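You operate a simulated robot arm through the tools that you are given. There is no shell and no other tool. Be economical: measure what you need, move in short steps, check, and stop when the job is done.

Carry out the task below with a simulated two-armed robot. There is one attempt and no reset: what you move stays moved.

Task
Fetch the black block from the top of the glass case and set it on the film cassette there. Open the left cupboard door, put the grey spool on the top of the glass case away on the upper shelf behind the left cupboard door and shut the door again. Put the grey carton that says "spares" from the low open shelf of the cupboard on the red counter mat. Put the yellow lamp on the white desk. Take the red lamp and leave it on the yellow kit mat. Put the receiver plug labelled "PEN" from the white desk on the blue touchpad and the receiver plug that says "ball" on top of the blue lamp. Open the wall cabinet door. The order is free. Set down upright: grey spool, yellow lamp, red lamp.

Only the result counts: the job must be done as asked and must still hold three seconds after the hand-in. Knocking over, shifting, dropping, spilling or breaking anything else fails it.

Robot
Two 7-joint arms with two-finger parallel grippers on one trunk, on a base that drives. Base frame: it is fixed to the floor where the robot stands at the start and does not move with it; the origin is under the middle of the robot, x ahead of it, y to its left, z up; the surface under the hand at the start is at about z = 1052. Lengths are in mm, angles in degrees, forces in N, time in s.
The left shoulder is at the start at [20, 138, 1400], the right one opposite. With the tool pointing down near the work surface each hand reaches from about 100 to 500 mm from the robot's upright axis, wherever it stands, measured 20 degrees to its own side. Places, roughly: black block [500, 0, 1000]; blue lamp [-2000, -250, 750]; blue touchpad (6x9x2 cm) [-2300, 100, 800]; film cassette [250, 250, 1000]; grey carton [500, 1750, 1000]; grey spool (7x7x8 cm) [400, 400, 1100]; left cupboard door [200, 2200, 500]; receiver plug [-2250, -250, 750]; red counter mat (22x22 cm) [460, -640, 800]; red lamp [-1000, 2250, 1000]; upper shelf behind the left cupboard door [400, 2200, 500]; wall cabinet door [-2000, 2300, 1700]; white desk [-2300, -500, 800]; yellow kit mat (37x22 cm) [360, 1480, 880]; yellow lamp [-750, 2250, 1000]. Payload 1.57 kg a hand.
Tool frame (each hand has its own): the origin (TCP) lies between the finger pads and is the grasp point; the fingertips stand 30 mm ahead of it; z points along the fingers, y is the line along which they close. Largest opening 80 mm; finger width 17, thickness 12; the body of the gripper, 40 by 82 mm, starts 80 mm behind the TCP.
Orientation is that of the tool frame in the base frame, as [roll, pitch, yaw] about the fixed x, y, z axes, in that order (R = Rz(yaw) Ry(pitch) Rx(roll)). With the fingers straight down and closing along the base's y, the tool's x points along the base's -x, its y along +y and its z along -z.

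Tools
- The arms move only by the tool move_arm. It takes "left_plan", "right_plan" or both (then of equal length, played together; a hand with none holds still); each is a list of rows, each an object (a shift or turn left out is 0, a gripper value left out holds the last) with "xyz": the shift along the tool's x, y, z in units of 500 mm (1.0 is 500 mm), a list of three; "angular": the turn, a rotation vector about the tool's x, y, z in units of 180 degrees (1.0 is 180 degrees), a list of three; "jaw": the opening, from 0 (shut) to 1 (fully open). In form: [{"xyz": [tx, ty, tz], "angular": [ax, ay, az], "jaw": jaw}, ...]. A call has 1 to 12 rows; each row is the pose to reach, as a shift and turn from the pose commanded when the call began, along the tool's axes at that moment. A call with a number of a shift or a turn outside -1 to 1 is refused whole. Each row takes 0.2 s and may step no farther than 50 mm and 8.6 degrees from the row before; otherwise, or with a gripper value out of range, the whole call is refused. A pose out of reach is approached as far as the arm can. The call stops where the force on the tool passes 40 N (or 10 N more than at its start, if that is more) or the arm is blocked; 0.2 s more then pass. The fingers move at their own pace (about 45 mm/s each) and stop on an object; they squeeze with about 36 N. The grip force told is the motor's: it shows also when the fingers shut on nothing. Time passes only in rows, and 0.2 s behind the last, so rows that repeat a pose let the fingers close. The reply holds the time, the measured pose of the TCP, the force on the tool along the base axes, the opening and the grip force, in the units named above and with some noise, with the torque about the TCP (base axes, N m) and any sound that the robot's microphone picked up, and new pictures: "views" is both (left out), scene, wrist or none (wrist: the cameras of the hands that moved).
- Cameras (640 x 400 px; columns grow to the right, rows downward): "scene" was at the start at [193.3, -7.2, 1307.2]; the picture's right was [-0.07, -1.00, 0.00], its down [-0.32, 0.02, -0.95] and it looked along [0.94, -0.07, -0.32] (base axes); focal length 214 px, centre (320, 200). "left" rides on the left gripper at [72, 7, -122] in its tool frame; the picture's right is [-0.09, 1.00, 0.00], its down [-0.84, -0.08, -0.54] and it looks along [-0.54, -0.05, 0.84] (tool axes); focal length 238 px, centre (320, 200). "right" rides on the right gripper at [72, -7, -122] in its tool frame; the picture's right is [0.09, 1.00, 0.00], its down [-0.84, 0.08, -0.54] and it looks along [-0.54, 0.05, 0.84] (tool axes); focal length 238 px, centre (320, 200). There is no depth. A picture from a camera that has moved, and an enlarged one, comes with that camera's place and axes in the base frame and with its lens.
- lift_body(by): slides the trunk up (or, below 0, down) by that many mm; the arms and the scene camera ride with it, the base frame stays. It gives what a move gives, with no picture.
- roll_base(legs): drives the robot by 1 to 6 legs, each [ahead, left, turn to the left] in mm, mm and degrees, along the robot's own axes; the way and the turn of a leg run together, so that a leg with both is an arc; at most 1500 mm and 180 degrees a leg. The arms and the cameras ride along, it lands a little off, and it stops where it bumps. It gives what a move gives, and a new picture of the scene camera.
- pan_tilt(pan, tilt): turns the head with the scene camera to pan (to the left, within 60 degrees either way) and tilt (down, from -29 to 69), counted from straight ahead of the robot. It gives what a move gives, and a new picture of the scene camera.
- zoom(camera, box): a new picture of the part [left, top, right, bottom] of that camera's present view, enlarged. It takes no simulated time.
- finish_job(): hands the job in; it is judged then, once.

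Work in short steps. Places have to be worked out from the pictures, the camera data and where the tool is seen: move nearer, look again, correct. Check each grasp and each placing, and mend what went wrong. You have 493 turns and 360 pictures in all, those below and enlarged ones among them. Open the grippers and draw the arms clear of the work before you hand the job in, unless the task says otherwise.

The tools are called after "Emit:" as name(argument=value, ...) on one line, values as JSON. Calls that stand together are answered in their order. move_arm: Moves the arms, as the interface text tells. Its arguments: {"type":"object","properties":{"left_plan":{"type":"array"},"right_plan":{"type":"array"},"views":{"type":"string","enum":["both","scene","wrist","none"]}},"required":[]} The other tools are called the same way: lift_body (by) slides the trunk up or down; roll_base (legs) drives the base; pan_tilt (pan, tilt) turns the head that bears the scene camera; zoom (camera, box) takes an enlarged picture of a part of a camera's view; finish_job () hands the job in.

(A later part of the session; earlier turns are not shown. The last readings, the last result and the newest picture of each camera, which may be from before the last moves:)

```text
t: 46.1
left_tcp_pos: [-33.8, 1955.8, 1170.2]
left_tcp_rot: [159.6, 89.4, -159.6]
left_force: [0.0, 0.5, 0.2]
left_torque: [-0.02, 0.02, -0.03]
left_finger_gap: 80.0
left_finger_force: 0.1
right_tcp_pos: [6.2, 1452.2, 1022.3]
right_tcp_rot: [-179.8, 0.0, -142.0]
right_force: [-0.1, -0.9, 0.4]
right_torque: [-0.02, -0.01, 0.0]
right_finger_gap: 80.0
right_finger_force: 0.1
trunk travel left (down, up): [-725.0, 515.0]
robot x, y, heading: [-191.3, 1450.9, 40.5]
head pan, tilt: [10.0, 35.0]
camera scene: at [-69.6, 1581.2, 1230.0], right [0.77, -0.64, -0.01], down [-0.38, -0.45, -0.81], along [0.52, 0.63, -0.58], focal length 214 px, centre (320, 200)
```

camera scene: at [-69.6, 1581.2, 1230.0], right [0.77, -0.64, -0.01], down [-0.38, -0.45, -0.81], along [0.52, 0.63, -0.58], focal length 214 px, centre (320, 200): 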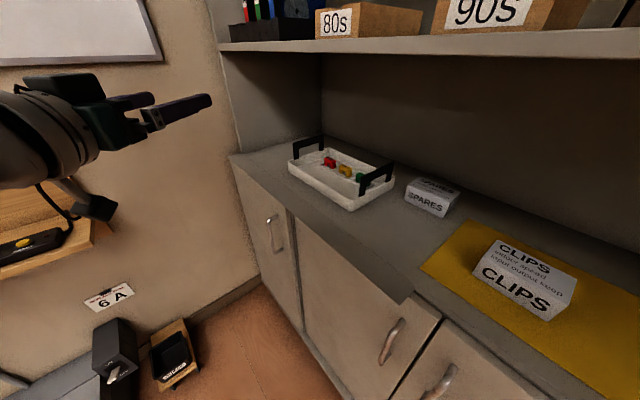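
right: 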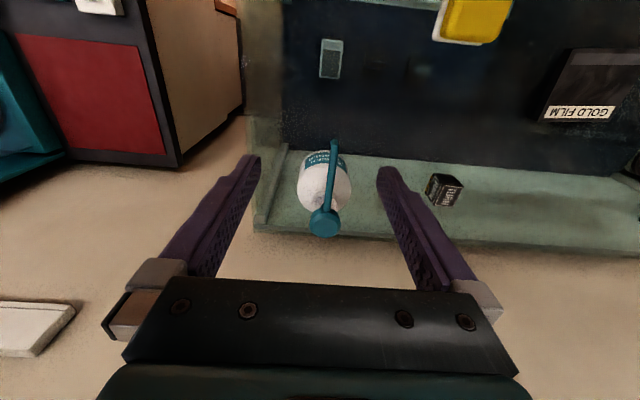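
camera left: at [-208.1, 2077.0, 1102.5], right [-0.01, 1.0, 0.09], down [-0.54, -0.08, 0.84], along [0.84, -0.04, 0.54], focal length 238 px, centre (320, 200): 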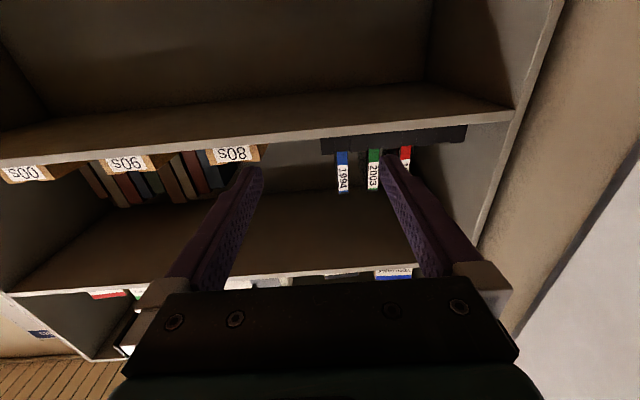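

The base bumped the cupboard plinth; back off slightly, then lower the trunk.

Emit:
roll_base(legs=[[-50, 0, 0]])

Emit:
lift_body(by=-400)

Emit:
lift_body(by=-70)

Emit:
zoom(camera="left", box=[0, 0, 640, 400])

Emit:
pan_tilt(pan=10, tilt=20)

```text
t: 47.1
left_tcp_pos: [-60.8, 1927.5, 1173.9]
left_tcp_rot: [-21.5, 89.8, 19.4]
left_force: [1.1, -0.4, -0.1]
left_torque: [0.0, 0.0, 0.0]
left_finger_gap: 79.8
left_finger_force: 0.0
right_tcp_pos: [-20.3, 1423.6, 1024.0]
right_tcp_rot: [-179.6, 0.6, -141.8]
right_force: [-0.9, -0.6, 0.6]
right_torque: [0.01, -0.04, 0.05]
right_finger_gap: 80.0
right_finger_force: 0.0
trunk travel left (down, up): [-725.0, 515.0]
robot x, y, heading: [-231.5, 1421.9, 40.1]
head pan, tilt: [10.0, 35.0]
camera scene: at [-98.3, 1552.4, 1231.3], right [0.77, -0.64, 0.0], down [-0.37, -0.44, -0.82], along [0.52, 0.63, -0.57], focal length 214 px, centre (320, 200)
```

scene: 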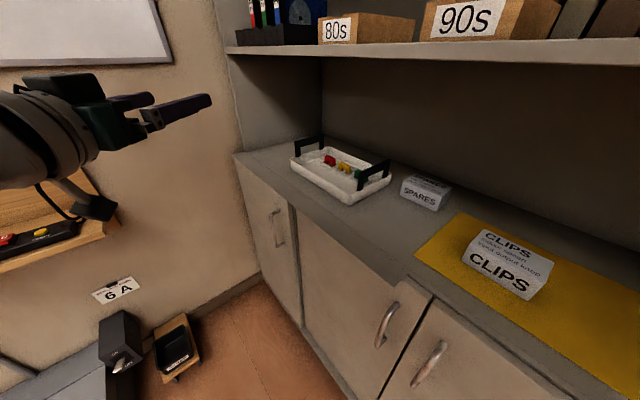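

```text
t: 50.9
left_tcp_pos: [-63.2, 1927.4, 774.0]
left_tcp_rot: [-11.5, 89.8, 29.3]
left_force: [0.6, 0.2, -0.5]
left_torque: [-0.01, 0.01, 0.0]
left_finger_gap: 80.2
left_finger_force: 0.1
right_tcp_pos: [-21.6, 1423.0, 622.8]
right_tcp_rot: [-179.7, 0.5, -141.9]
right_force: [-0.1, 0.0, -0.4]
right_torque: [0.01, 0.0, -0.01]
right_finger_gap: 80.1
right_finger_force: 0.1
trunk travel left (down, up): [-325.0, 915.0]
robot x, y, heading: [-230.3, 1419.3, 40.4]
head pan, tilt: [10.0, 35.0]
```

```text
t: 52.0
left_tcp_pos: [-62.8, 1928.2, 704.4]
left_tcp_rot: [-10.1, 89.8, 30.9]
left_force: [-0.2, 0.1, -0.7]
left_torque: [0.01, -0.04, -0.01]
left_finger_gap: 80.2
left_finger_force: 0.1
right_tcp_pos: [-22.8, 1422.2, 553.3]
right_tcp_rot: [-179.7, 0.5, -141.8]
right_force: [0.3, 0.1, 0.0]
right_torque: [-0.03, 0.0, 0.01]
right_finger_gap: 79.8
right_finger_force: 0.0
trunk travel left (down, up): [-255.0, 985.0]
robot x, y, heading: [-229.7, 1417.8, 40.2]
head pan, tilt: [10.0, 35.0]
```

```text
1.00 times, centred on (320, 200) of left (not enlarged: the box is as wide or as high as the picture)
camera zoom: at [-159.4, 1852.4, 632.8], right [-0.65, 0.75, 0.09], down [-0.36, -0.42, 0.84], along [0.67, 0.51, 0.54], focal length 238 px, centre (320, 200)
```

zoom: 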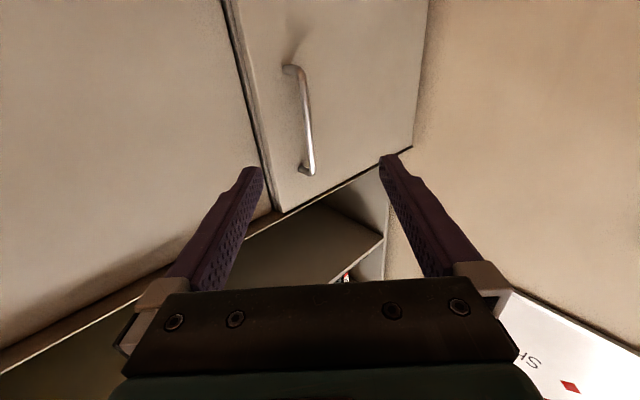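

```text
t: 52.8
left_tcp_pos: [-64.4, 1926.8, 703.4]
left_tcp_rot: [-12.3, 89.8, 28.7]
left_force: [-0.7, 0.3, 0.3]
left_torque: [-0.02, 0.02, 0.0]
left_finger_gap: 80.3
left_finger_force: 0.1
right_tcp_pos: [-22.3, 1422.9, 553.5]
right_tcp_rot: [-179.6, 0.4, -141.9]
right_force: [0.0, -0.1, 0.6]
right_torque: [-0.04, -0.03, 0.03]
right_finger_gap: 79.9
right_finger_force: 0.0
trunk travel left (down, up): [-255.0, 985.0]
robot x, y, heading: [-230.0, 1420.1, 40.5]
head pan, tilt: [10.0, 20.0]
camera scene: at [-96.4, 1556.4, 785.1], right [0.77, -0.64, 0.0], down [-0.22, -0.26, -0.94], along [0.6, 0.72, -0.34], focal length 214 px, centre (320, 200)
```

scene: 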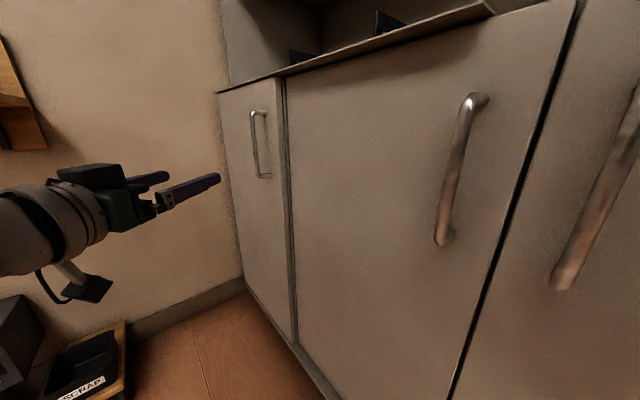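

Triangulating from both cameras puts the handle bar at ≈[120, 2048], z 655–800. I yaw the hand to about 10° heading and come to a pre-grasp 70 mm short of the bar.

Emit:
move_arm(left_plan=[{"xyz": [-0.01, 0.003, 0.06], "angular": [0.04, 0, 0]}, {"xyz": [-0.02, 0.006, 0.12], "angular": [0.083, 0, 0]}, {"xyz": [-0.03, 0.01, 0.18], "angular": [0.125, 0, 0]}, {"xyz": [-0.042, 0.013, 0.24], "angular": [0.167, 0, 0]}, {"xyz": [-0.042, 0.0148, 0.3136], "angular": [0.167, 0, 0]}, {"xyz": [-0.042, 0.0148, 0.3136], "angular": [0.167, 0, 0]}], views="both")

```text
t: 54.1
left_tcp_pos: [43.9, 2021.3, 730.0]
left_tcp_rot: [20.6, 89.8, 31.4]
left_force: [0.3, -0.3, 0.2]
left_torque: [-0.03, -0.03, 0.01]
left_finger_gap: 80.1
left_finger_force: 0.1
left hand out of reach, approached as far as the arm can: row 5, 6
right_tcp_pos: [-22.7, 1423.2, 554.6]
right_tcp_rot: [-179.8, 0.5, -141.8]
right_force: [0.2, 0.0, -0.3]
right_torque: [-0.01, 0.04, -0.01]
right_finger_gap: 79.9
right_finger_force: 0.1
trunk travel left (down, up): [-255.0, 985.0]
robot x, y, heading: [-231.5, 1420.8, 40.3]
head pan, tilt: [10.0, 20.0]
camera scene: at [-96.5, 1556.8, 785.3], right [0.77, -0.64, 0.0], down [-0.22, -0.26, -0.94], along [0.6, 0.72, -0.34], focal length 214 px, centre (320, 200)
camera left: at [-77.1, 2004.8, 658.1], right [-0.19, 0.98, 0.09], down [-0.52, -0.18, 0.83], along [0.83, 0.11, 0.54], focal length 238 px, centre (320, 200)
```

scene: 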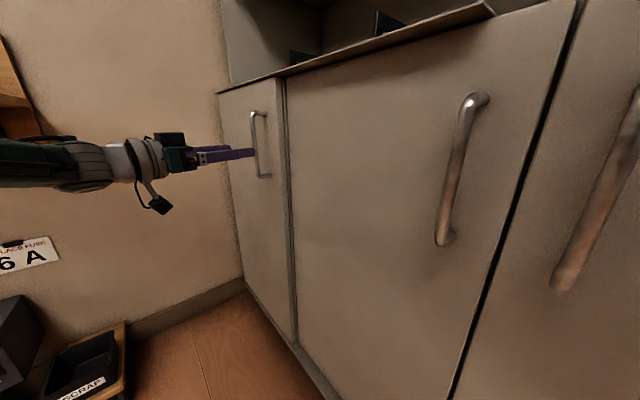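
left: 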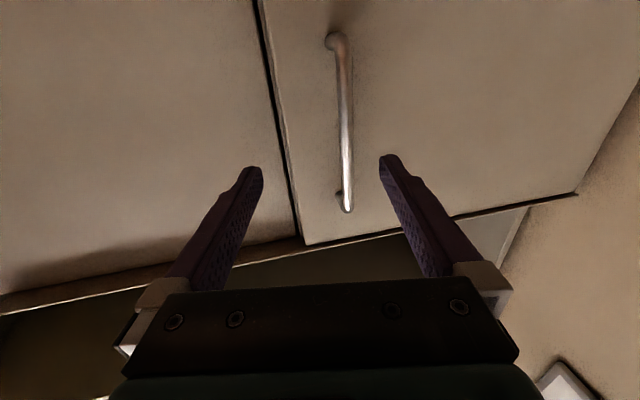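

Bar now refined to ≈[120, 2057]; the arm is at full reach. Shift the base +100 mm in y (keeping its x), then correct the hand.

Emit:
roll_base(legs=[[60, 80, 0]])

```text
t: 55.3
left_tcp_pos: [39.6, 2121.3, 728.8]
left_tcp_rot: [2.2, 89.7, 13.1]
left_force: [-0.2, 0.1, 0.3]
left_torque: [-0.02, 0.01, -0.03]
left_finger_gap: 80.2
left_finger_force: 0.0
right_tcp_pos: [-24.9, 1524.5, 554.5]
right_tcp_rot: [-179.6, 0.6, -141.8]
right_force: [0.0, -0.5, 0.0]
right_torque: [-0.01, -0.02, 0.04]
right_finger_gap: 80.1
right_finger_force: 0.0
trunk travel left (down, up): [-255.0, 985.0]
robot x, y, heading: [-237.5, 1523.8, 40.1]
head pan, tilt: [10.0, 20.0]
camera scene: at [-100.4, 1656.6, 785.3], right [0.77, -0.64, 0.0], down [-0.22, -0.26, -0.94], along [0.6, 0.72, -0.34], focal length 214 px, centre (320, 200)
```

scene: 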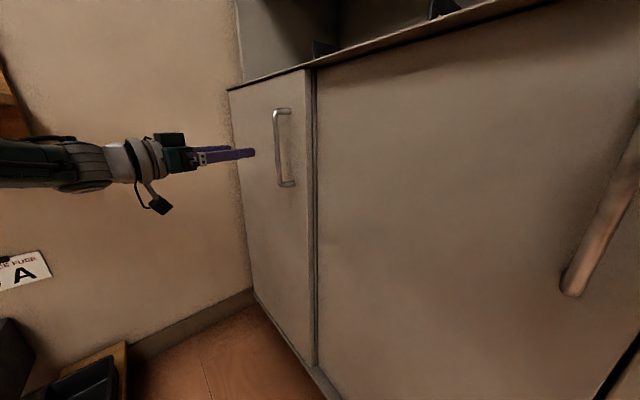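

Emit:
move_arm(left_plan=[{"xyz": [0, -0.08, 0]}, {"xyz": [0, -0.155, 0]}, {"xyz": [0, -0.155, 0]}], views="wrist")

```text
t: 56.1
left_tcp_pos: [53.4, 2046.1, 731.9]
left_tcp_rot: [19.4, 89.8, 30.2]
left_force: [-0.1, -0.3, -0.9]
left_torque: [0.0, -0.01, -0.03]
left_finger_gap: 79.7
left_finger_force: 0.1
right_tcp_pos: [-26.0, 1524.9, 553.3]
right_tcp_rot: [-179.6, 0.6, -141.8]
right_force: [-1.5, 0.2, 0.6]
right_torque: [-0.01, -0.04, -0.01]
right_finger_gap: 79.9
right_finger_force: 0.0
trunk travel left (down, up): [-255.0, 985.0]
robot x, y, heading: [-236.7, 1521.6, 40.2]
head pan, tilt: [10.0, 20.0]
camera left: at [-67.6, 2029.0, 658.6], right [-0.19, 0.98, 0.09], down [-0.52, -0.18, 0.84], along [0.83, 0.11, 0.54], focal length 238 px, centre (320, 200)
```

left: 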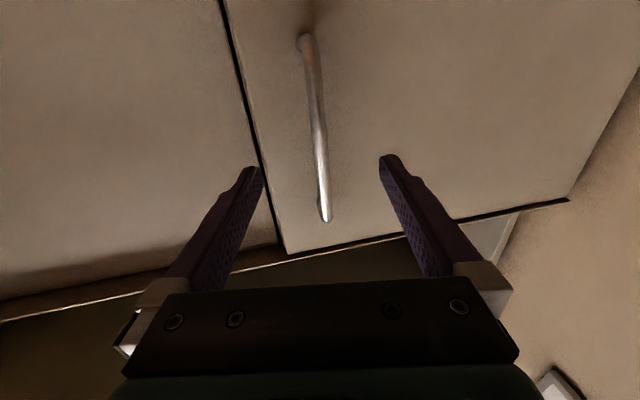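

Bar is exactly on the approach line. Advance 50 mm and close.

Emit:
move_arm(left_plan=[{"xyz": [0, 0, 0.05]}, {"xyz": [0, 0, 0.1]}, {"xyz": [0, 0, 0.1], "jaw": 0}, {"xyz": [0, 0, 0.1], "jaw": 0}, {"xyz": [0, 0, 0.1], "jaw": 0}, {"xyz": [0, 0, 0.1], "jaw": 0}, {"xyz": [0, 0, 0.1], "jaw": 0}, {"xyz": [0, 0, 0.1], "jaw": 0}], views="wrist")

```text
t: 57.9
left_tcp_pos: [102.1, 2054.0, 729.5]
left_tcp_rot: [8.4, 89.8, 19.3]
left_force: [0.9, -0.2, -0.2]
left_torque: [0.02, 0.06, 0.06]
left_finger_gap: 11.8
left_finger_force: 28.9
right_tcp_pos: [-26.3, 1524.3, 553.8]
right_tcp_rot: [-179.6, 0.7, -141.8]
right_force: [-0.5, 0.6, -0.5]
right_torque: [0.02, -0.01, 0.01]
right_finger_gap: 80.2
right_finger_force: 0.1
trunk travel left (down, up): [-255.0, 985.0]
robot x, y, heading: [-237.8, 1521.0, 40.4]
head pan, tilt: [10.0, 20.0]
camera left: at [-19.0, 2038.4, 658.1], right [-0.19, 0.98, 0.09], down [-0.52, -0.18, 0.83], along [0.83, 0.11, 0.54], focal length 238 px, centre (320, 200)
```

left: 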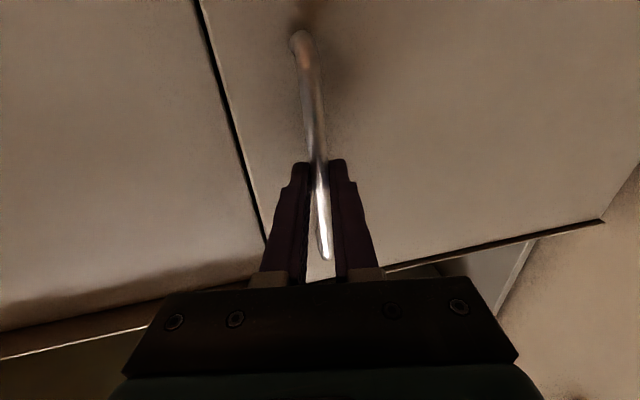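

Handle gripped (12 mm bar). Pull along an arc about the hinge (≈[155, 2410], radius ≈355) to about 20°.

Emit:
move_arm(left_plan=[{"xyz": [0, 0.004, -0.015]}, {"xyz": [0, 0.01, -0.03]}, {"xyz": [0, 0.02, -0.058]}, {"xyz": [0, 0.032, -0.087]}, {"xyz": [0, 0.0456, -0.115]}, {"xyz": [0, 0.06, -0.142]}, {"xyz": [0, 0.0756, -0.169]}, {"xyz": [0, 0.093, -0.195]}, {"xyz": [0, 0.11, -0.22]}, {"xyz": [0, 0.11, -0.22]}], views="both")

```text
t: 60.1
left_tcp_pos: [-14.6, 2087.6, 729.4]
left_tcp_rot: [4.9, 89.8, 15.9]
left_force: [0.0, 0.2, 0.3]
left_torque: [0.02, 0.0, 0.03]
left_finger_gap: 0.1
left_finger_force: 21.2
right_tcp_pos: [-23.6, 1524.9, 554.6]
right_tcp_rot: [-179.6, 0.5, -141.8]
right_force: [0.1, -0.3, 0.1]
right_torque: [0.04, 0.0, -0.01]
right_finger_gap: 80.0
right_finger_force: 0.1
trunk travel left (down, up): [-255.0, 985.0]
robot x, y, heading: [-237.5, 1522.9, 40.2]
head pan, tilt: [10.0, 20.0]
camera scene: at [-100.2, 1656.9, 785.4], right [0.77, -0.64, 0.0], down [-0.22, -0.26, -0.94], along [0.6, 0.72, -0.34], focal length 214 px, centre (320, 200)
camera left: at [-136.7, 2071.5, 658.2], right [-0.19, 0.98, 0.09], down [-0.52, -0.18, 0.83], along [0.83, 0.11, 0.54], focal length 238 px, centre (320, 200)
```

scene: 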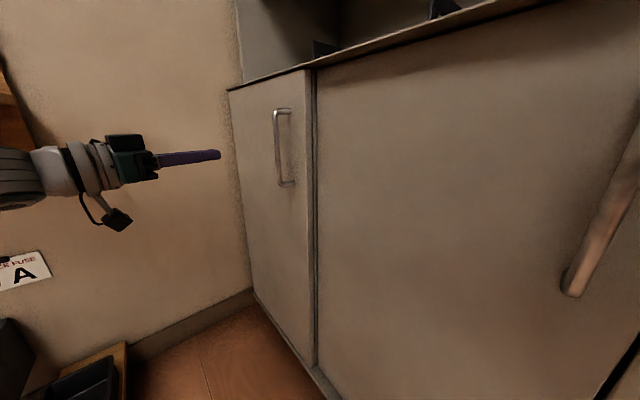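
left: 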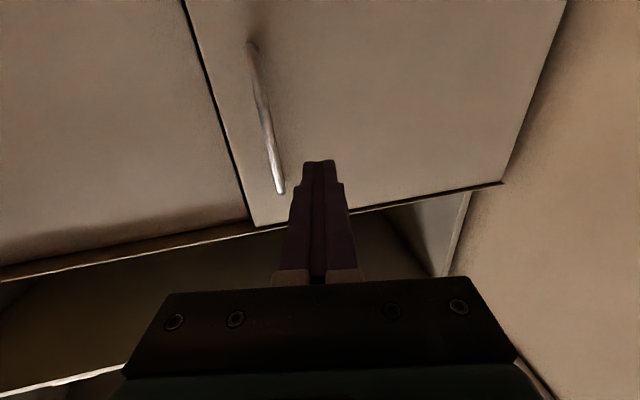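

Fingers slipped off – grip was too near the tips. Reopen, return to pre-grasp, go ~15 mm deeper this time.

Emit:
move_arm(left_plan=[{"xyz": [0, -0.05, 0.03], "jaw": 1}, {"xyz": [0, -0.107, 0.08], "jaw": 1}, {"xyz": [0, -0.107, 0.117], "jaw": 1}, {"xyz": [0, -0.107, 0.117], "jaw": 1}, {"xyz": [0, -0.107, 0.117], "jaw": 1}], views="wrist")

```text
t: 61.3
left_tcp_pos: [53.3, 2046.3, 732.1]
left_tcp_rot: [5.2, 89.8, 16.1]
left_force: [-0.6, 0.0, 0.1]
left_torque: [-0.03, 0.0, 0.01]
left_finger_gap: 80.1
left_finger_force: 0.0
right_tcp_pos: [-26.6, 1523.3, 554.0]
right_tcp_rot: [-179.6, 0.5, -141.8]
right_force: [-0.5, 0.3, 1.3]
right_torque: [-0.04, 0.01, 0.0]
right_finger_gap: 80.0
right_finger_force: 0.1
trunk travel left (down, up): [-255.0, 985.0]
robot x, y, heading: [-236.6, 1524.2, 40.4]
head pan, tilt: [10.0, 20.0]
camera left: at [-67.9, 2030.4, 660.2], right [-0.19, 0.98, 0.09], down [-0.52, -0.18, 0.83], along [0.83, 0.11, 0.54], focal length 238 px, centre (320, 200)
```

left: 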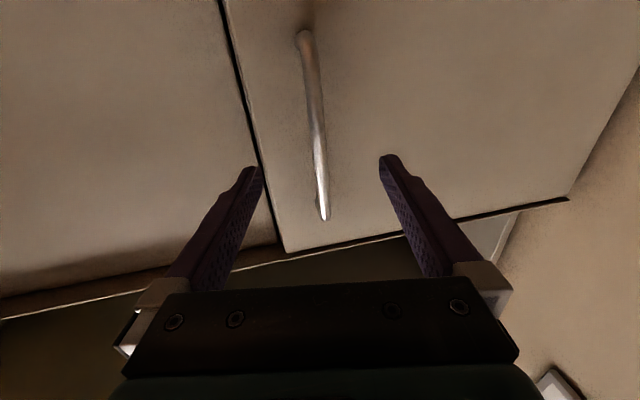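

Emit:
move_arm(left_plan=[{"xyz": [0, 0, 0.03], "jaw": 0.45}, {"xyz": [0, 0, 0.08], "jaw": 0.45}, {"xyz": [0, 0, 0.11], "jaw": 0.45}, {"xyz": [0, 0, 0.125], "jaw": 0.45}, {"xyz": [0, 0, 0.135], "jaw": 0.45}, {"xyz": [0, 0, 0.135], "jaw": 0.45}], views="wrist")

```text
t: 62.7
left_tcp_pos: [118.7, 2058.3, 729.4]
left_tcp_rot: [6.9, 89.9, 17.7]
left_force: [-3.2, -1.7, -0.2]
left_torque: [-0.02, -0.02, -0.07]
left_finger_gap: 36.3
left_finger_force: 0.0
right_tcp_pos: [-26.2, 1523.7, 554.5]
right_tcp_rot: [-179.6, 0.5, -141.7]
right_force: [-0.3, 0.0, 0.7]
right_torque: [-0.03, 0.0, -0.02]
right_finger_gap: 79.9
right_finger_force: 0.1
trunk travel left (down, up): [-255.0, 985.0]
robot x, y, heading: [-235.7, 1521.4, 40.2]
head pan, tilt: [10.0, 20.0]
camera left: at [-2.2, 2042.9, 658.5], right [-0.19, 0.98, 0.09], down [-0.52, -0.18, 0.83], along [0.83, 0.11, 0.54], focal length 238 px, centre (320, 200)
```

left: 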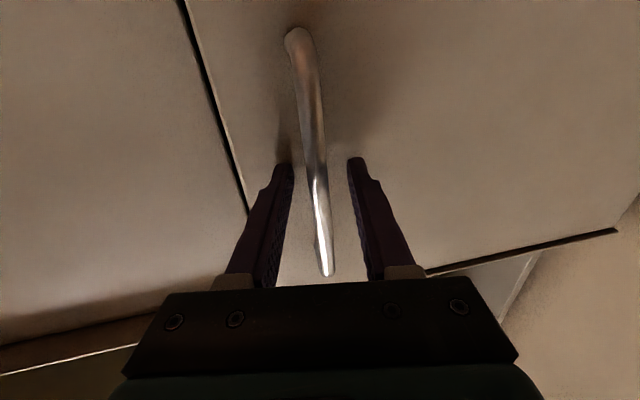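

Just touching the door face; close fully, then pull slowly.

Emit:
move_arm(left_plan=[{"xyz": [0, 0, -0.004], "jaw": 0}, {"xyz": [0, 0, -0.004], "jaw": 0}, {"xyz": [0, 0, -0.004], "jaw": 0}, {"xyz": [0, 0, -0.004], "jaw": 0}, {"xyz": [0, 0.002, -0.012]}, {"xyz": [0, 0.004, -0.02]}, {"xyz": [0, 0.007, -0.028]}, {"xyz": [0, 0.01, -0.036]}, {"xyz": [0, 0.013, -0.044]}], views="wrist")

```text
t: 64.7
left_tcp_pos: [103.4, 2056.7, 731.7]
left_tcp_rot: [-14.2, 89.2, -3.9]
left_force: [31.1, -12.4, 0.9]
left_torque: [0.18, 0.07, -0.28]
left_finger_gap: 11.9
left_finger_force: 28.8
right_tcp_pos: [-20.3, 1523.8, 553.5]
right_tcp_rot: [-179.4, 0.7, -141.8]
right_force: [-0.5, -0.7, 0.0]
right_torque: [0.01, 0.0, 0.07]
right_finger_gap: 80.3
right_finger_force: 0.1
trunk travel left (down, up): [-255.0, 985.0]
robot x, y, heading: [-236.2, 1523.4, 40.3]
head pan, tilt: [10.0, 20.0]
camera left: at [-16.8, 2040.8, 659.1], right [-0.18, 0.98, 0.09], down [-0.53, -0.17, 0.83], along [0.83, 0.1, 0.55], focal length 238 px, centre (320, 200)
```

left: 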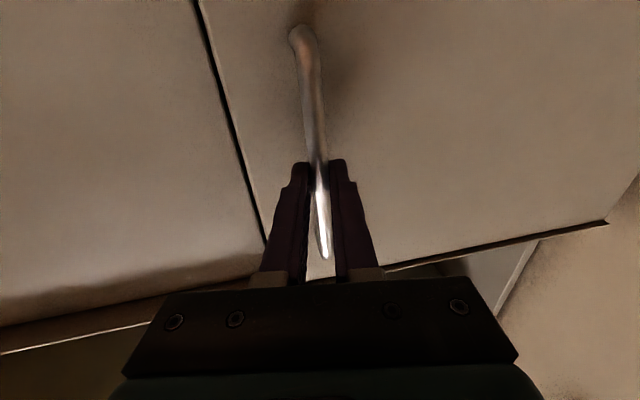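

The door's catch exceeds friction; fingers slide. I'll release, back off and turn the hand ~54° so one finger hooks behind the bar.

Emit:
move_arm(left_plan=[{"jaw": 0.6}, {"jaw": 0.6}, {"xyz": [0, 0, -0.08], "jaw": 0.6}, {"xyz": [0, -0.03, -0.14]}, {"xyz": [0, -0.06, -0.14], "angular": [-0.045, 0, 0]}, {"xyz": [0, -0.09, -0.14], "angular": [-0.09, 0, 0]}, {"xyz": [0, -0.12, -0.14], "angular": [-0.135, 0, 0]}, {"xyz": [0, -0.15, -0.14], "angular": [-0.18, 0, 0]}, {"xyz": [0, -0.16, -0.14], "angular": [-0.225, 0, 0]}, {"xyz": [0, -0.16, -0.14], "angular": [-0.27, 0, 0]}, {"xyz": [0, -0.16, -0.14], "angular": [-0.3, 0, 0]}, {"xyz": [0, -0.16, -0.14], "angular": [-0.3, 0, 0]}], views="wrist")

```text
t: 67.3
left_tcp_pos: [26.5, 1988.4, 726.1]
left_tcp_rot: [62.0, 84.9, 128.2]
left_force: [0.2, -0.1, -0.2]
left_torque: [0.04, 0.0, 0.01]
left_finger_gap: 48.1
left_finger_force: 0.0
right_tcp_pos: [-25.5, 1524.3, 554.9]
right_tcp_rot: [-179.6, 0.6, -141.8]
right_force: [-0.2, -0.1, 0.3]
right_torque: [0.01, 0.0, -0.02]
right_finger_gap: 79.9
right_finger_force: 0.0
trunk travel left (down, up): [-255.0, 985.0]
robot x, y, heading: [-232.5, 1520.6, 40.3]
head pan, tilt: [10.0, 20.0]
camera left: at [-32.7, 1884.3, 651.8], right [-0.9, 0.39, 0.17], down [-0.1, -0.59, 0.8], along [0.42, 0.71, 0.57], focal length 238 px, centre (320, 200)
```

left: 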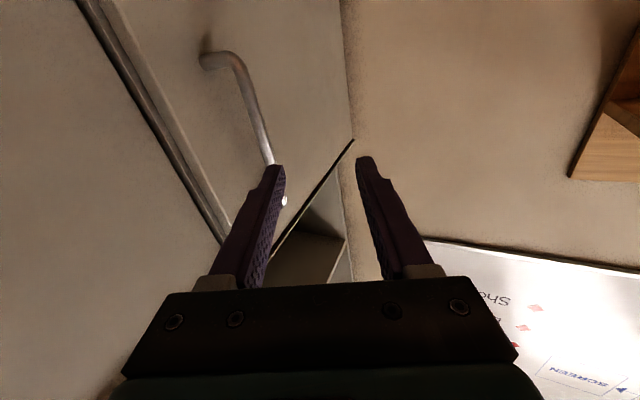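

The view now puts the bar at ≈[112, 2057], 40 mm off the door. Shift sideways so the bar lies between the fingers' line, then look.

Emit:
move_arm(left_plan=[{"xyz": [0, -0.05, 0.015], "jaw": 0.4}, {"xyz": [0, -0.093, 0.035], "jaw": 0.4}, {"xyz": [0, -0.093, 0.035], "jaw": 0.4}], views="wrist")

```text
t: 68.1
left_tcp_pos: [78.5, 1983.1, 726.9]
left_tcp_rot: [60.5, 86.8, 126.8]
left_force: [-0.5, 0.0, 0.3]
left_torque: [-0.02, -0.03, 0.0]
left_finger_gap: 32.2
left_finger_force: 0.1
right_tcp_pos: [-25.3, 1523.1, 554.3]
right_tcp_rot: [-179.6, 0.5, -141.7]
right_force: [-0.9, -0.1, -0.5]
right_torque: [-0.03, 0.0, 0.0]
right_finger_gap: 80.0
right_finger_force: 0.0
trunk travel left (down, up): [-255.0, 985.0]
robot x, y, heading: [-234.8, 1522.3, 40.3]
head pan, tilt: [10.0, 20.0]
camera left: at [20.8, 1876.9, 653.1], right [-0.91, 0.4, 0.14], down [-0.12, -0.56, 0.82], along [0.4, 0.73, 0.56], focal length 238 px, centre (320, 200)
```

left: 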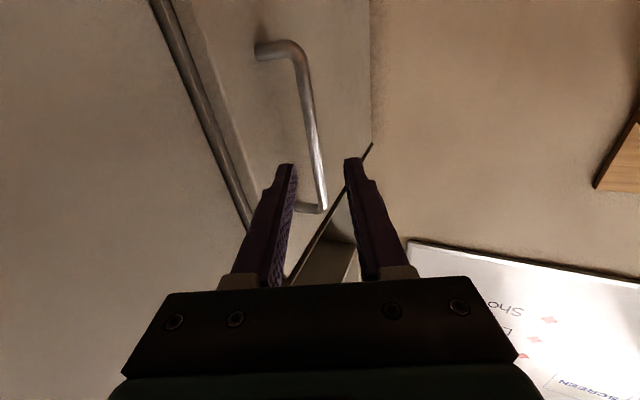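

Bar lies between the finger lines with the door-side finger heading behind it. Advance 75 mm watching for contact.

Emit:
move_arm(left_plan=[{"xyz": [0, 0, 0.05]}, {"xyz": [0, 0, 0.1]}, {"xyz": [0, 0, 0.15]}, {"xyz": [0, 0, 0.15]}], views="both")

```text
t: 68.9
left_tcp_pos: [119.3, 2019.3, 730.0]
left_tcp_rot: [-91.7, 89.7, -26.4]
left_force: [-16.9, -18.6, 0.6]
left_torque: [-0.01, 0.05, 0.66]
left_finger_gap: 27.0
left_finger_force: 0.1
right_tcp_pos: [-28.4, 1522.0, 554.6]
right_tcp_rot: [-179.6, 0.5, -141.9]
right_force: [1.0, 0.5, 0.5]
right_torque: [-0.08, 0.09, 0.03]
right_finger_gap: 80.3
right_finger_force: 0.0
trunk travel left (down, up): [-255.0, 985.0]
robot x, y, heading: [-239.0, 1519.7, 40.1]
head pan, tilt: [10.0, 20.0]
stopped in row 3 (left hand): the force on the tool passed its limit at 52 N (the readings are from after the stop); the commanded pose is now the measured one
camera scene: at [-103.2, 1654.1, 784.7], right [0.77, -0.64, 0.0], down [-0.22, -0.27, -0.94], along [0.6, 0.72, -0.34], focal length 214 px, centre (320, 200)
camera left: at [61.5, 1911.1, 658.5], right [-0.9, 0.42, 0.09], down [-0.16, -0.52, 0.84], along [0.39, 0.74, 0.54], focal length 238 px, centre (320, 200)
```

scene: 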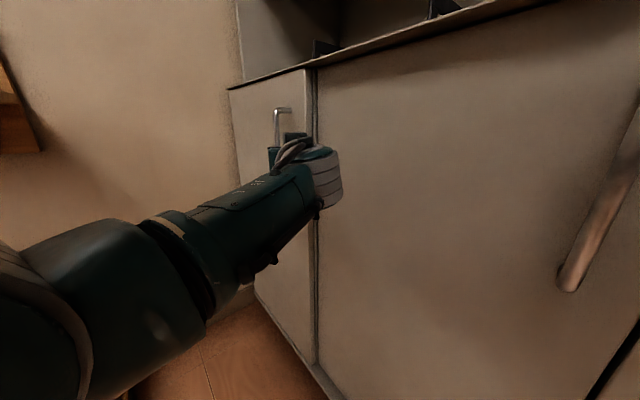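
left: 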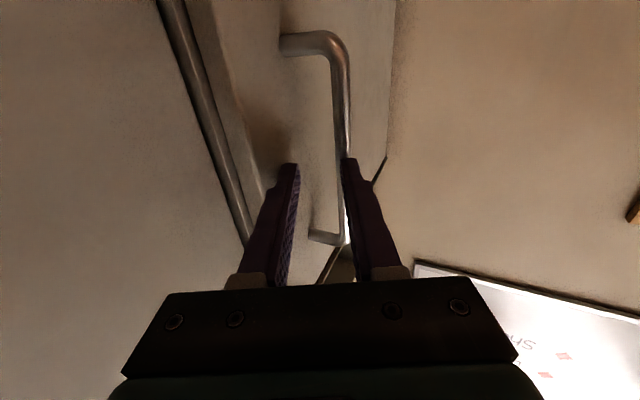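

The outer finger met the bar: the hand drifted toward the door. Back off 25 mm, shift 23 mm away from door, look.

Emit:
move_arm(left_plan=[{"xyz": [0, 0, -0.05], "jaw": 0.4}, {"xyz": [0, 0.046, -0.05], "jaw": 0.4}, {"xyz": [0, 0.046, -0.05], "jaw": 0.4}], views="wrist")

```text
t: 69.7
left_tcp_pos: [91.9, 2009.8, 733.5]
left_tcp_rot: [-49.8, 89.5, 15.3]
left_force: [-0.1, -1.3, 0.0]
left_torque: [-0.03, 0.01, 0.02]
left_finger_gap: 32.2
left_finger_force: 0.1
right_tcp_pos: [-24.3, 1524.5, 555.2]
right_tcp_rot: [-179.5, 0.7, -141.7]
right_force: [0.5, -0.6, 0.4]
right_torque: [-0.02, 0.03, 0.02]
right_finger_gap: 79.9
right_finger_force: 0.0
trunk travel left (down, up): [-255.0, 985.0]
robot x, y, heading: [-237.3, 1521.1, 40.4]
head pan, tilt: [10.0, 20.0]
camera left: at [34.5, 1901.6, 661.1], right [-0.9, 0.42, 0.09], down [-0.17, -0.53, 0.83], along [0.4, 0.74, 0.55], focal length 238 px, centre (320, 200)
```

left: 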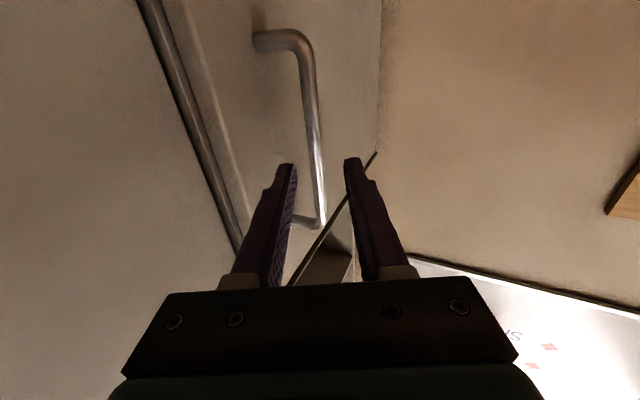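

Emit:
move_arm(left_plan=[{"xyz": [0, 0, 0.04]}, {"xyz": [0, 0, 0.08]}, {"xyz": [0, 0, 0.08]}], views="wrist")

```text
t: 70.5
left_tcp_pos: [107.3, 2045.5, 732.4]
left_tcp_rot: [-52.8, 89.5, 12.3]
left_force: [0.9, -1.3, 0.4]
left_torque: [0.0, -0.01, 0.0]
left_finger_gap: 32.2
left_finger_force: 0.1
right_tcp_pos: [-25.1, 1522.7, 554.7]
right_tcp_rot: [-179.6, 0.6, -141.7]
right_force: [0.6, 0.3, 0.4]
right_torque: [-0.04, 0.0, 0.01]
right_finger_gap: 79.8
right_finger_force: 0.2
trunk travel left (down, up): [-255.0, 985.0]
robot x, y, heading: [-236.3, 1521.2, 40.3]
head pan, tilt: [10.0, 20.0]
camera left: at [50.1, 1938.2, 661.5], right [-0.9, 0.42, 0.08], down [-0.17, -0.53, 0.83], along [0.4, 0.74, 0.54], focal length 238 px, centre (320, 200)
```

left: 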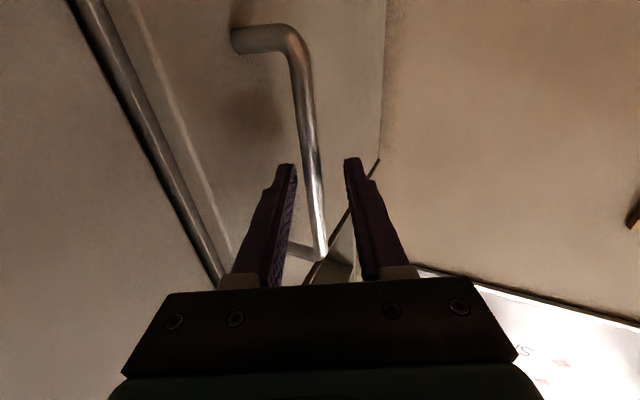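

Clean entry: bar is between the fingers. Advance 8 mm more and close.

Emit:
move_arm(left_plan=[{"xyz": [0, 0, 0.016]}, {"xyz": [0, 0, 0.016], "jaw": 0}, {"xyz": [0, 0, 0.016], "jaw": 0}, {"xyz": [0, 0, 0.016], "jaw": 0}, {"xyz": [0, 0, 0.016], "jaw": 0}], views="wrist")

```text
t: 71.7
left_tcp_pos: [115.7, 2052.5, 733.2]
left_tcp_rot: [-57.1, 89.4, 7.8]
left_force: [16.8, -1.2, -4.6]
left_torque: [0.34, 0.46, -0.15]
left_finger_gap: 11.7
left_finger_force: 29.1
right_tcp_pos: [-21.2, 1522.9, 554.4]
right_tcp_rot: [-179.4, 0.9, -141.9]
right_force: [-0.2, 0.4, -0.4]
right_torque: [0.01, -0.02, -0.01]
right_finger_gap: 80.3
right_finger_force: 0.0
trunk travel left (down, up): [-255.0, 985.0]
robot x, y, heading: [-235.7, 1524.5, 40.1]
head pan, tilt: [10.0, 20.0]
camera left: at [58.3, 1944.7, 662.1], right [-0.9, 0.42, 0.08], down [-0.17, -0.52, 0.83], along [0.4, 0.74, 0.55], focal length 238 px, centre (320, 200)
```

left: 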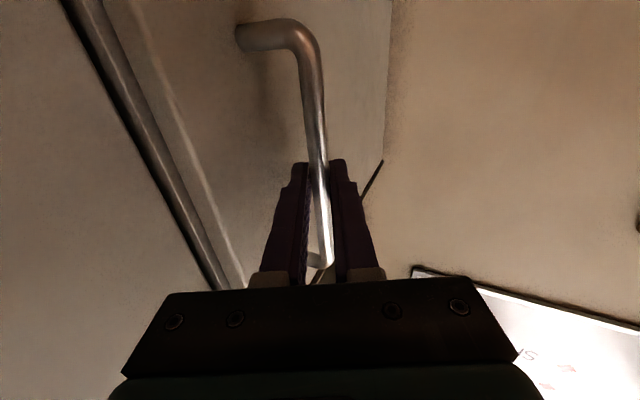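

Solid hook grip. Pull along the door arc to ~10° while turning the hand with the door.

Emit:
move_arm(left_plan=[{"xyz": [0, 0.018, -0.006], "angular": [0.008, 0, 0]}, {"xyz": [0, 0.035, -0.011], "angular": [0.016, 0, 0]}, {"xyz": [0, 0.054, -0.016], "angular": [0.025, 0, 0]}, {"xyz": [0, 0.072, -0.02], "angular": [0.033, 0, 0]}, {"xyz": [0, 0.096, -0.026], "angular": [0.044, 0, 0]}, {"xyz": [0, 0.12, -0.03], "angular": [0.056, 0, 0]}, {"xyz": [0, 0.12, -0.03], "angular": [0.056, 0, 0]}], views="both")

```text
t: 72.1
left_tcp_pos: [114.3, 2047.9, 734.8]
left_tcp_rot: [-58.1, 89.3, 4.3]
left_force: [9.9, -1.3, 0.0]
left_torque: [0.36, 0.4, -0.22]
left_finger_gap: 12.0
left_finger_force: 29.1
right_tcp_pos: [-20.9, 1524.4, 554.2]
right_tcp_rot: [-179.6, 0.6, -142.0]
right_force: [0.3, 0.1, -0.9]
right_torque: [-0.01, -0.02, 0.0]
right_finger_gap: 80.0
right_finger_force: 0.0
trunk travel left (down, up): [-255.0, 985.0]
robot x, y, heading: [-234.8, 1518.1, 40.3]
head pan, tilt: [10.0, 20.0]
stopped in row 1 (left hand): the force on the tool passed its limit at 49 N (the readings are from after the stop); the commanded pose is now the measured one
camera scene: at [-98.0, 1656.8, 785.7], right [0.77, -0.64, 0.0], down [-0.22, -0.26, -0.94], along [0.6, 0.72, -0.34], focal length 214 px, centre (320, 200)
camera left: at [53.6, 1942.8, 662.1], right [-0.88, 0.46, 0.08], down [-0.19, -0.52, 0.83], along [0.43, 0.72, 0.55], focal length 238 px, centre (320, 200)
```

scene: 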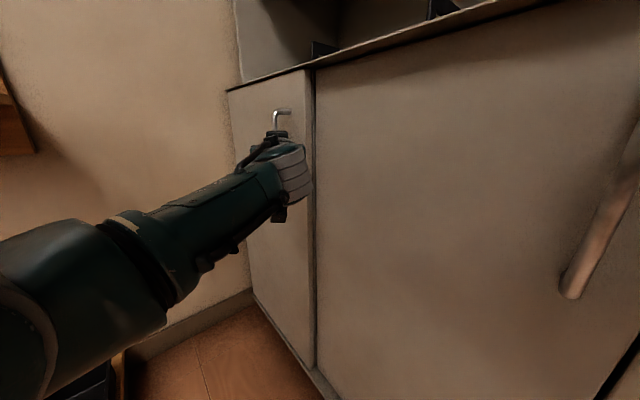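
left: 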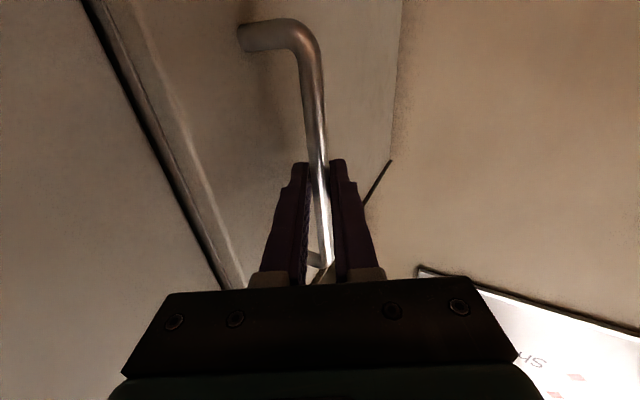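

The catch is stiff; pull again very slowly straight along −x.

Emit:
move_arm(left_plan=[{"xyz": [0, 0.0035, -0.0019]}, {"xyz": [0, 0.007, -0.0038]}, {"xyz": [0, 0.0105, -0.0057]}, {"xyz": [0, 0.014, -0.0076]}, {"xyz": [0, 0.0175, -0.0095]}, {"xyz": [0, 0.021, -0.0114]}], views="none")

```text
t: 72.8
left_tcp_pos: [114.7, 2044.9, 733.1]
left_tcp_rot: [-59.5, 89.1, 1.9]
left_force: [10.9, -1.2, 0.8]
left_torque: [0.36, 0.39, -0.2]
left_finger_gap: 11.7
left_finger_force: 29.7
right_tcp_pos: [-23.2, 1524.4, 555.3]
right_tcp_rot: [-179.6, 0.7, -142.1]
right_force: [0.6, 0.0, 0.0]
right_torque: [-0.04, 0.0, 0.0]
right_finger_gap: 80.1
right_finger_force: 0.0
trunk travel left (down, up): [-255.0, 985.0]
robot x, y, heading: [-239.3, 1520.3, 40.2]
head pan, tilt: [10.0, 20.0]
stopped in row 3 (left hand): the force on the tool passed its limit at 42 N (the readings are from after the stop); the commanded pose is now the measured one
```

The arm's 40 N limit isn't enough; use the base to pull: drive 30 mm along −x while hooked.

Emit:
roll_base(legs=[[-23, 19, 0]])

Emit:
zoom(camera="left", box=[0, 0, 640, 400])

```text
t: 73.7
left_tcp_pos: [114.6, 2034.0, 734.3]
left_tcp_rot: [-62.4, 89.0, -3.4]
left_force: [19.8, -1.2, 0.7]
left_torque: [0.56, 0.3, -0.22]
left_finger_gap: 11.8
left_finger_force: 29.3
right_tcp_pos: [-33.3, 1522.8, 554.0]
right_tcp_rot: [-179.6, 0.9, -142.4]
right_force: [-0.5, -0.2, -0.6]
right_torque: [-0.02, -0.01, 0.04]
right_finger_gap: 80.2
right_finger_force: 0.1
trunk travel left (down, up): [-255.0, 985.0]
robot x, y, heading: [-247.1, 1520.6, 39.8]
head pan, tilt: [10.0, 20.0]
stopped in leg 1: the force on the tool passed its limit at 52 N (the readings are from after the stop); the commanded pose is now the measured one
camera scene: at [-108.8, 1656.2, 785.9], right [0.76, -0.64, 0.0], down [-0.22, -0.26, -0.94], along [0.61, 0.72, -0.34], focal length 214 px, centre (320, 200)
```

scene: 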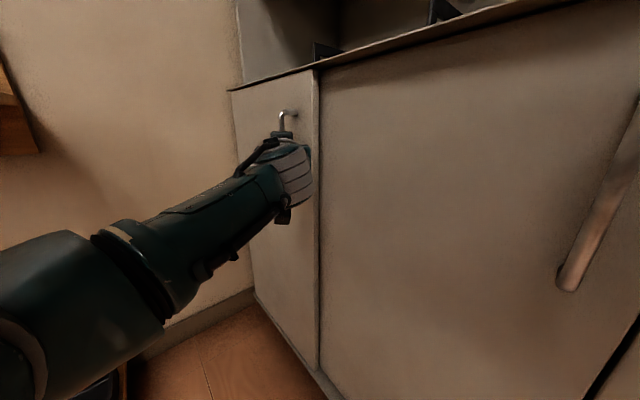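

```text
1.00 times, centred on (320, 200) of left (not enlarged: the box is as wide or as high as the picture)
camera zoom: at [47.3, 1932.9, 662.0], right [-0.86, 0.51, 0.08], down [-0.23, -0.5, 0.83], along [0.46, 0.7, 0.55], focal length 238 px, centre (320, 200)
```

zoom: 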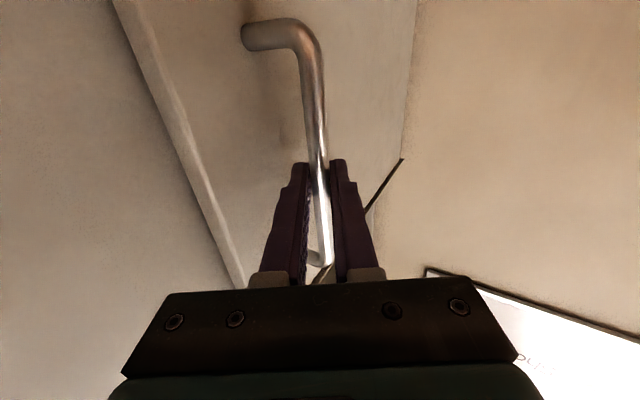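

Interesting: the handle moved −18 mm in y, and the gap to the middle door changed – this looks like a sliding door. Test by moving the hand gently along −y.

Emit:
move_arm(left_plan=[{"xyz": [0, -0.008, -0.012]}, {"xyz": [0, -0.016, -0.025]}, {"xyz": [0, -0.024, -0.037]}, {"xyz": [0, -0.031, -0.05]}], views="both")

```text
t: 74.7
left_tcp_pos: [114.4, 2007.8, 734.2]
left_tcp_rot: [-70.2, 88.9, -10.4]
left_force: [23.3, -0.2, -1.5]
left_torque: [0.46, 0.31, -0.18]
left_finger_gap: 12.0
left_finger_force: 29.1
right_tcp_pos: [-32.2, 1521.7, 554.7]
right_tcp_rot: [-179.5, 0.8, -142.3]
right_force: [0.5, 0.6, 0.8]
right_torque: [0.03, 0.03, -0.04]
right_finger_gap: 79.7
right_finger_force: 0.0
trunk travel left (down, up): [-255.0, 985.0]
robot x, y, heading: [-250.8, 1520.6, 40.1]
head pan, tilt: [10.0, 20.0]
camera scene: at [-107.1, 1655.8, 786.1], right [0.77, -0.64, 0.0], down [-0.22, -0.26, -0.94], along [0.61, 0.72, -0.34], focal length 214 px, centre (320, 200)
camera left: at [48.3, 1904.9, 662.1], right [-0.86, 0.5, 0.07], down [-0.22, -0.5, 0.83], along [0.46, 0.7, 0.55], focal length 238 px, centre (320, 200)
```

scene: 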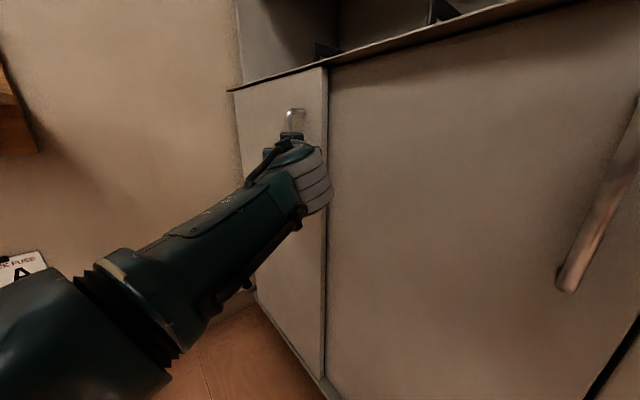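
left: 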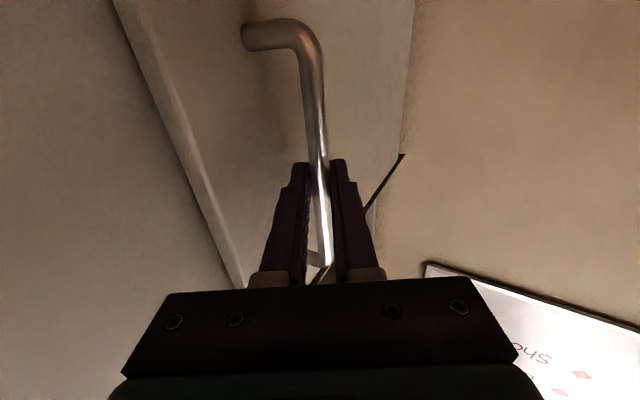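

It is indeed a sliding door, sliding to −y. Relax the x strain and slide further with the base (200 mm along −y).

Emit:
move_arm(left_plan=[{"xyz": [0, -0.007, 0.004]}, {"xyz": [0, -0.007, 0.004]}], views="none")

Emit:
roll_base(legs=[[-129, -153, 0]])

```text
t: 75.3
left_tcp_pos: [114.5, 2008.8, 733.5]
left_tcp_rot: [-63.4, 89.0, -3.3]
left_force: [10.8, -0.8, 7.7]
left_torque: [0.14, 0.49, -0.08]
left_finger_gap: 12.0
left_finger_force: 29.3
right_tcp_pos: [-34.7, 1523.8, 554.3]
right_tcp_rot: [-179.4, 0.8, -142.3]
right_force: [-0.1, 0.7, -0.3]
right_torque: [-0.01, 0.03, -0.02]
right_finger_gap: 80.3
right_finger_force: 0.1
trunk travel left (down, up): [-255.0, 985.0]
robot x, y, heading: [-251.7, 1518.9, 39.8]
head pan, tilt: [10.0, 20.0]
```

```text
t: 76.9
left_tcp_pos: [113.7, 1808.7, 734.0]
left_tcp_rot: [-65.4, 89.0, -5.8]
left_force: [14.4, 1.3, 11.4]
left_torque: [0.27, 0.47, -0.15]
left_finger_gap: 12.2
left_finger_force: 28.9
right_tcp_pos: [-34.7, 1322.1, 555.1]
right_tcp_rot: [-179.5, 0.9, -142.3]
right_force: [-0.1, -0.3, 1.1]
right_torque: [-0.02, 0.03, 0.03]
right_finger_gap: 80.0
right_finger_force: 0.0
trunk travel left (down, up): [-255.0, 985.0]
robot x, y, heading: [-249.3, 1319.6, 39.9]
head pan, tilt: [10.0, 20.0]
camera scene: at [-110.5, 1455.3, 786.2], right [0.77, -0.64, 0.0], down [-0.22, -0.26, -0.94], along [0.61, 0.72, -0.34], focal length 214 px, centre (320, 200)
```

scene: 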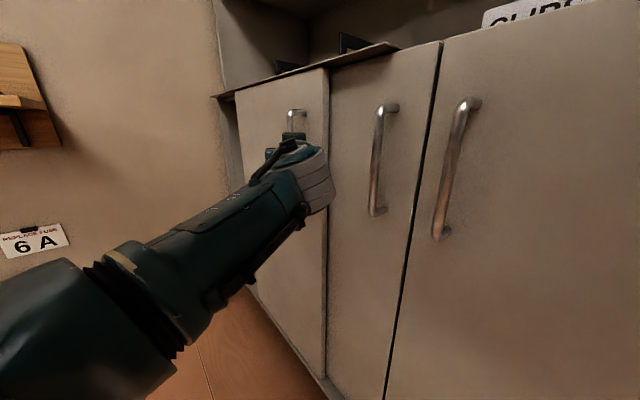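

Opened 250 mm. The middle door's handle is at y≈1620, so slide only 80 mm more.

Emit:
roll_base(legs=[[-52, -61, 0]])

```text
t: 77.9
left_tcp_pos: [114.8, 1728.1, 734.3]
left_tcp_rot: [-64.7, 89.0, -4.9]
left_force: [15.9, 0.6, 6.7]
left_torque: [0.12, 0.63, -0.08]
left_finger_gap: 11.8
left_finger_force: 29.4
right_tcp_pos: [-35.7, 1241.6, 555.7]
right_tcp_rot: [-179.5, 0.9, -142.3]
right_force: [-0.9, 0.5, -0.8]
right_torque: [0.01, 0.03, 0.02]
right_finger_gap: 80.0
right_finger_force: 0.1
trunk travel left (down, up): [-255.0, 985.0]
robot x, y, heading: [-250.5, 1239.6, 40.0]
head pan, tilt: [10.0, 20.0]
camera scene: at [-110.4, 1375.2, 786.1], right [0.77, -0.64, 0.0], down [-0.22, -0.26, -0.94], along [0.61, 0.72, -0.34], focal length 214 px, centre (320, 200)
```

scene: 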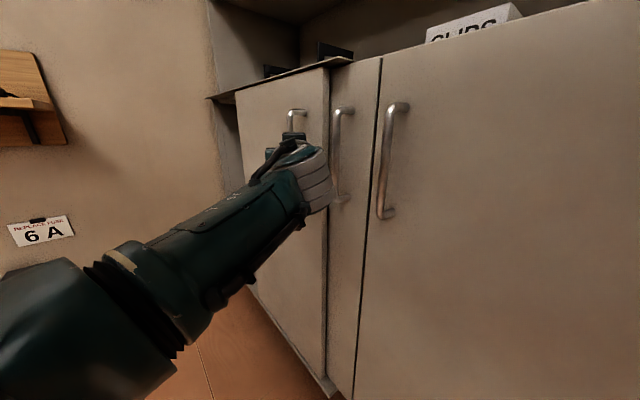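

Door open 330 mm. Release and withdraw along the finger direction.

Emit:
move_arm(left_plan=[{"jaw": 0.4}, {"jaw": 0.4}, {"xyz": [0, 0, -0.05], "jaw": 0.4}, {"xyz": [0, 0, -0.12]}, {"xyz": [0, 0.03, -0.2]}, {"xyz": [0, 0.08, -0.26]}, {"xyz": [0, 0.14, -0.3]}], views="none")

Emit:
roll_base(legs=[[-150, 0, 0], [0, 0, -40]])

```text
t: 79.5
left_tcp_pos: [-27.4, 1631.8, 732.5]
left_tcp_rot: [-46.5, 89.4, 13.2]
left_force: [-0.9, -1.1, 0.1]
left_torque: [0.01, 0.0, -0.04]
left_finger_gap: 32.1
left_finger_force: 0.1
right_tcp_pos: [-40.7, 1240.7, 553.6]
right_tcp_rot: [-179.5, 0.7, -142.2]
right_force: [0.4, -0.4, 0.6]
right_torque: [0.0, 0.0, 0.03]
right_finger_gap: 79.9
right_finger_force: 0.0
trunk travel left (down, up): [-255.0, 985.0]
robot x, y, heading: [-251.6, 1238.9, 40.0]
head pan, tilt: [10.0, 20.0]
```

```text
t: 82.8
left_tcp_pos: [61.9, 1295.5, 730.9]
left_tcp_rot: [-52.5, 89.4, -33.4]
left_force: [0.7, -0.4, 0.1]
left_torque: [0.03, -0.03, 0.0]
left_finger_gap: 31.9
left_finger_force: 0.0
right_tcp_pos: [-205.0, 1008.9, 554.0]
right_tcp_rot: [-179.6, 0.7, 177.0]
right_force: [0.0, -0.2, -0.1]
right_torque: [-0.05, -0.02, 0.04]
right_finger_gap: 80.1
right_finger_force: 0.1
trunk travel left (down, up): [-255.0, 985.0]
robot x, y, heading: [-364.2, 1143.1, -0.7]
head pan, tilt: [10.0, 20.0]
camera scene: at [-173.4, 1157.0, 785.4], right [0.16, -0.99, 0.0], down [-0.34, -0.06, -0.94], along [0.93, 0.15, -0.34], focal length 214 px, centre (320, 200)
```

scene: 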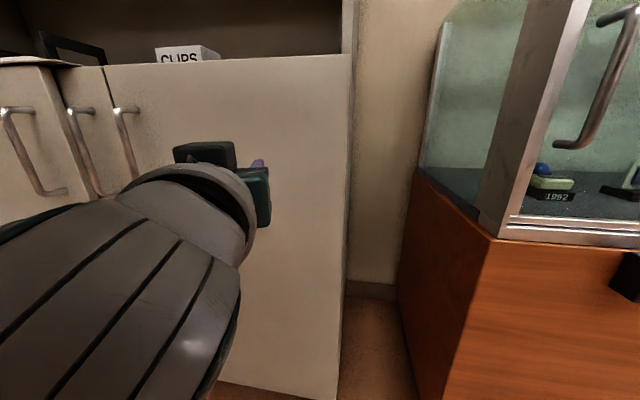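

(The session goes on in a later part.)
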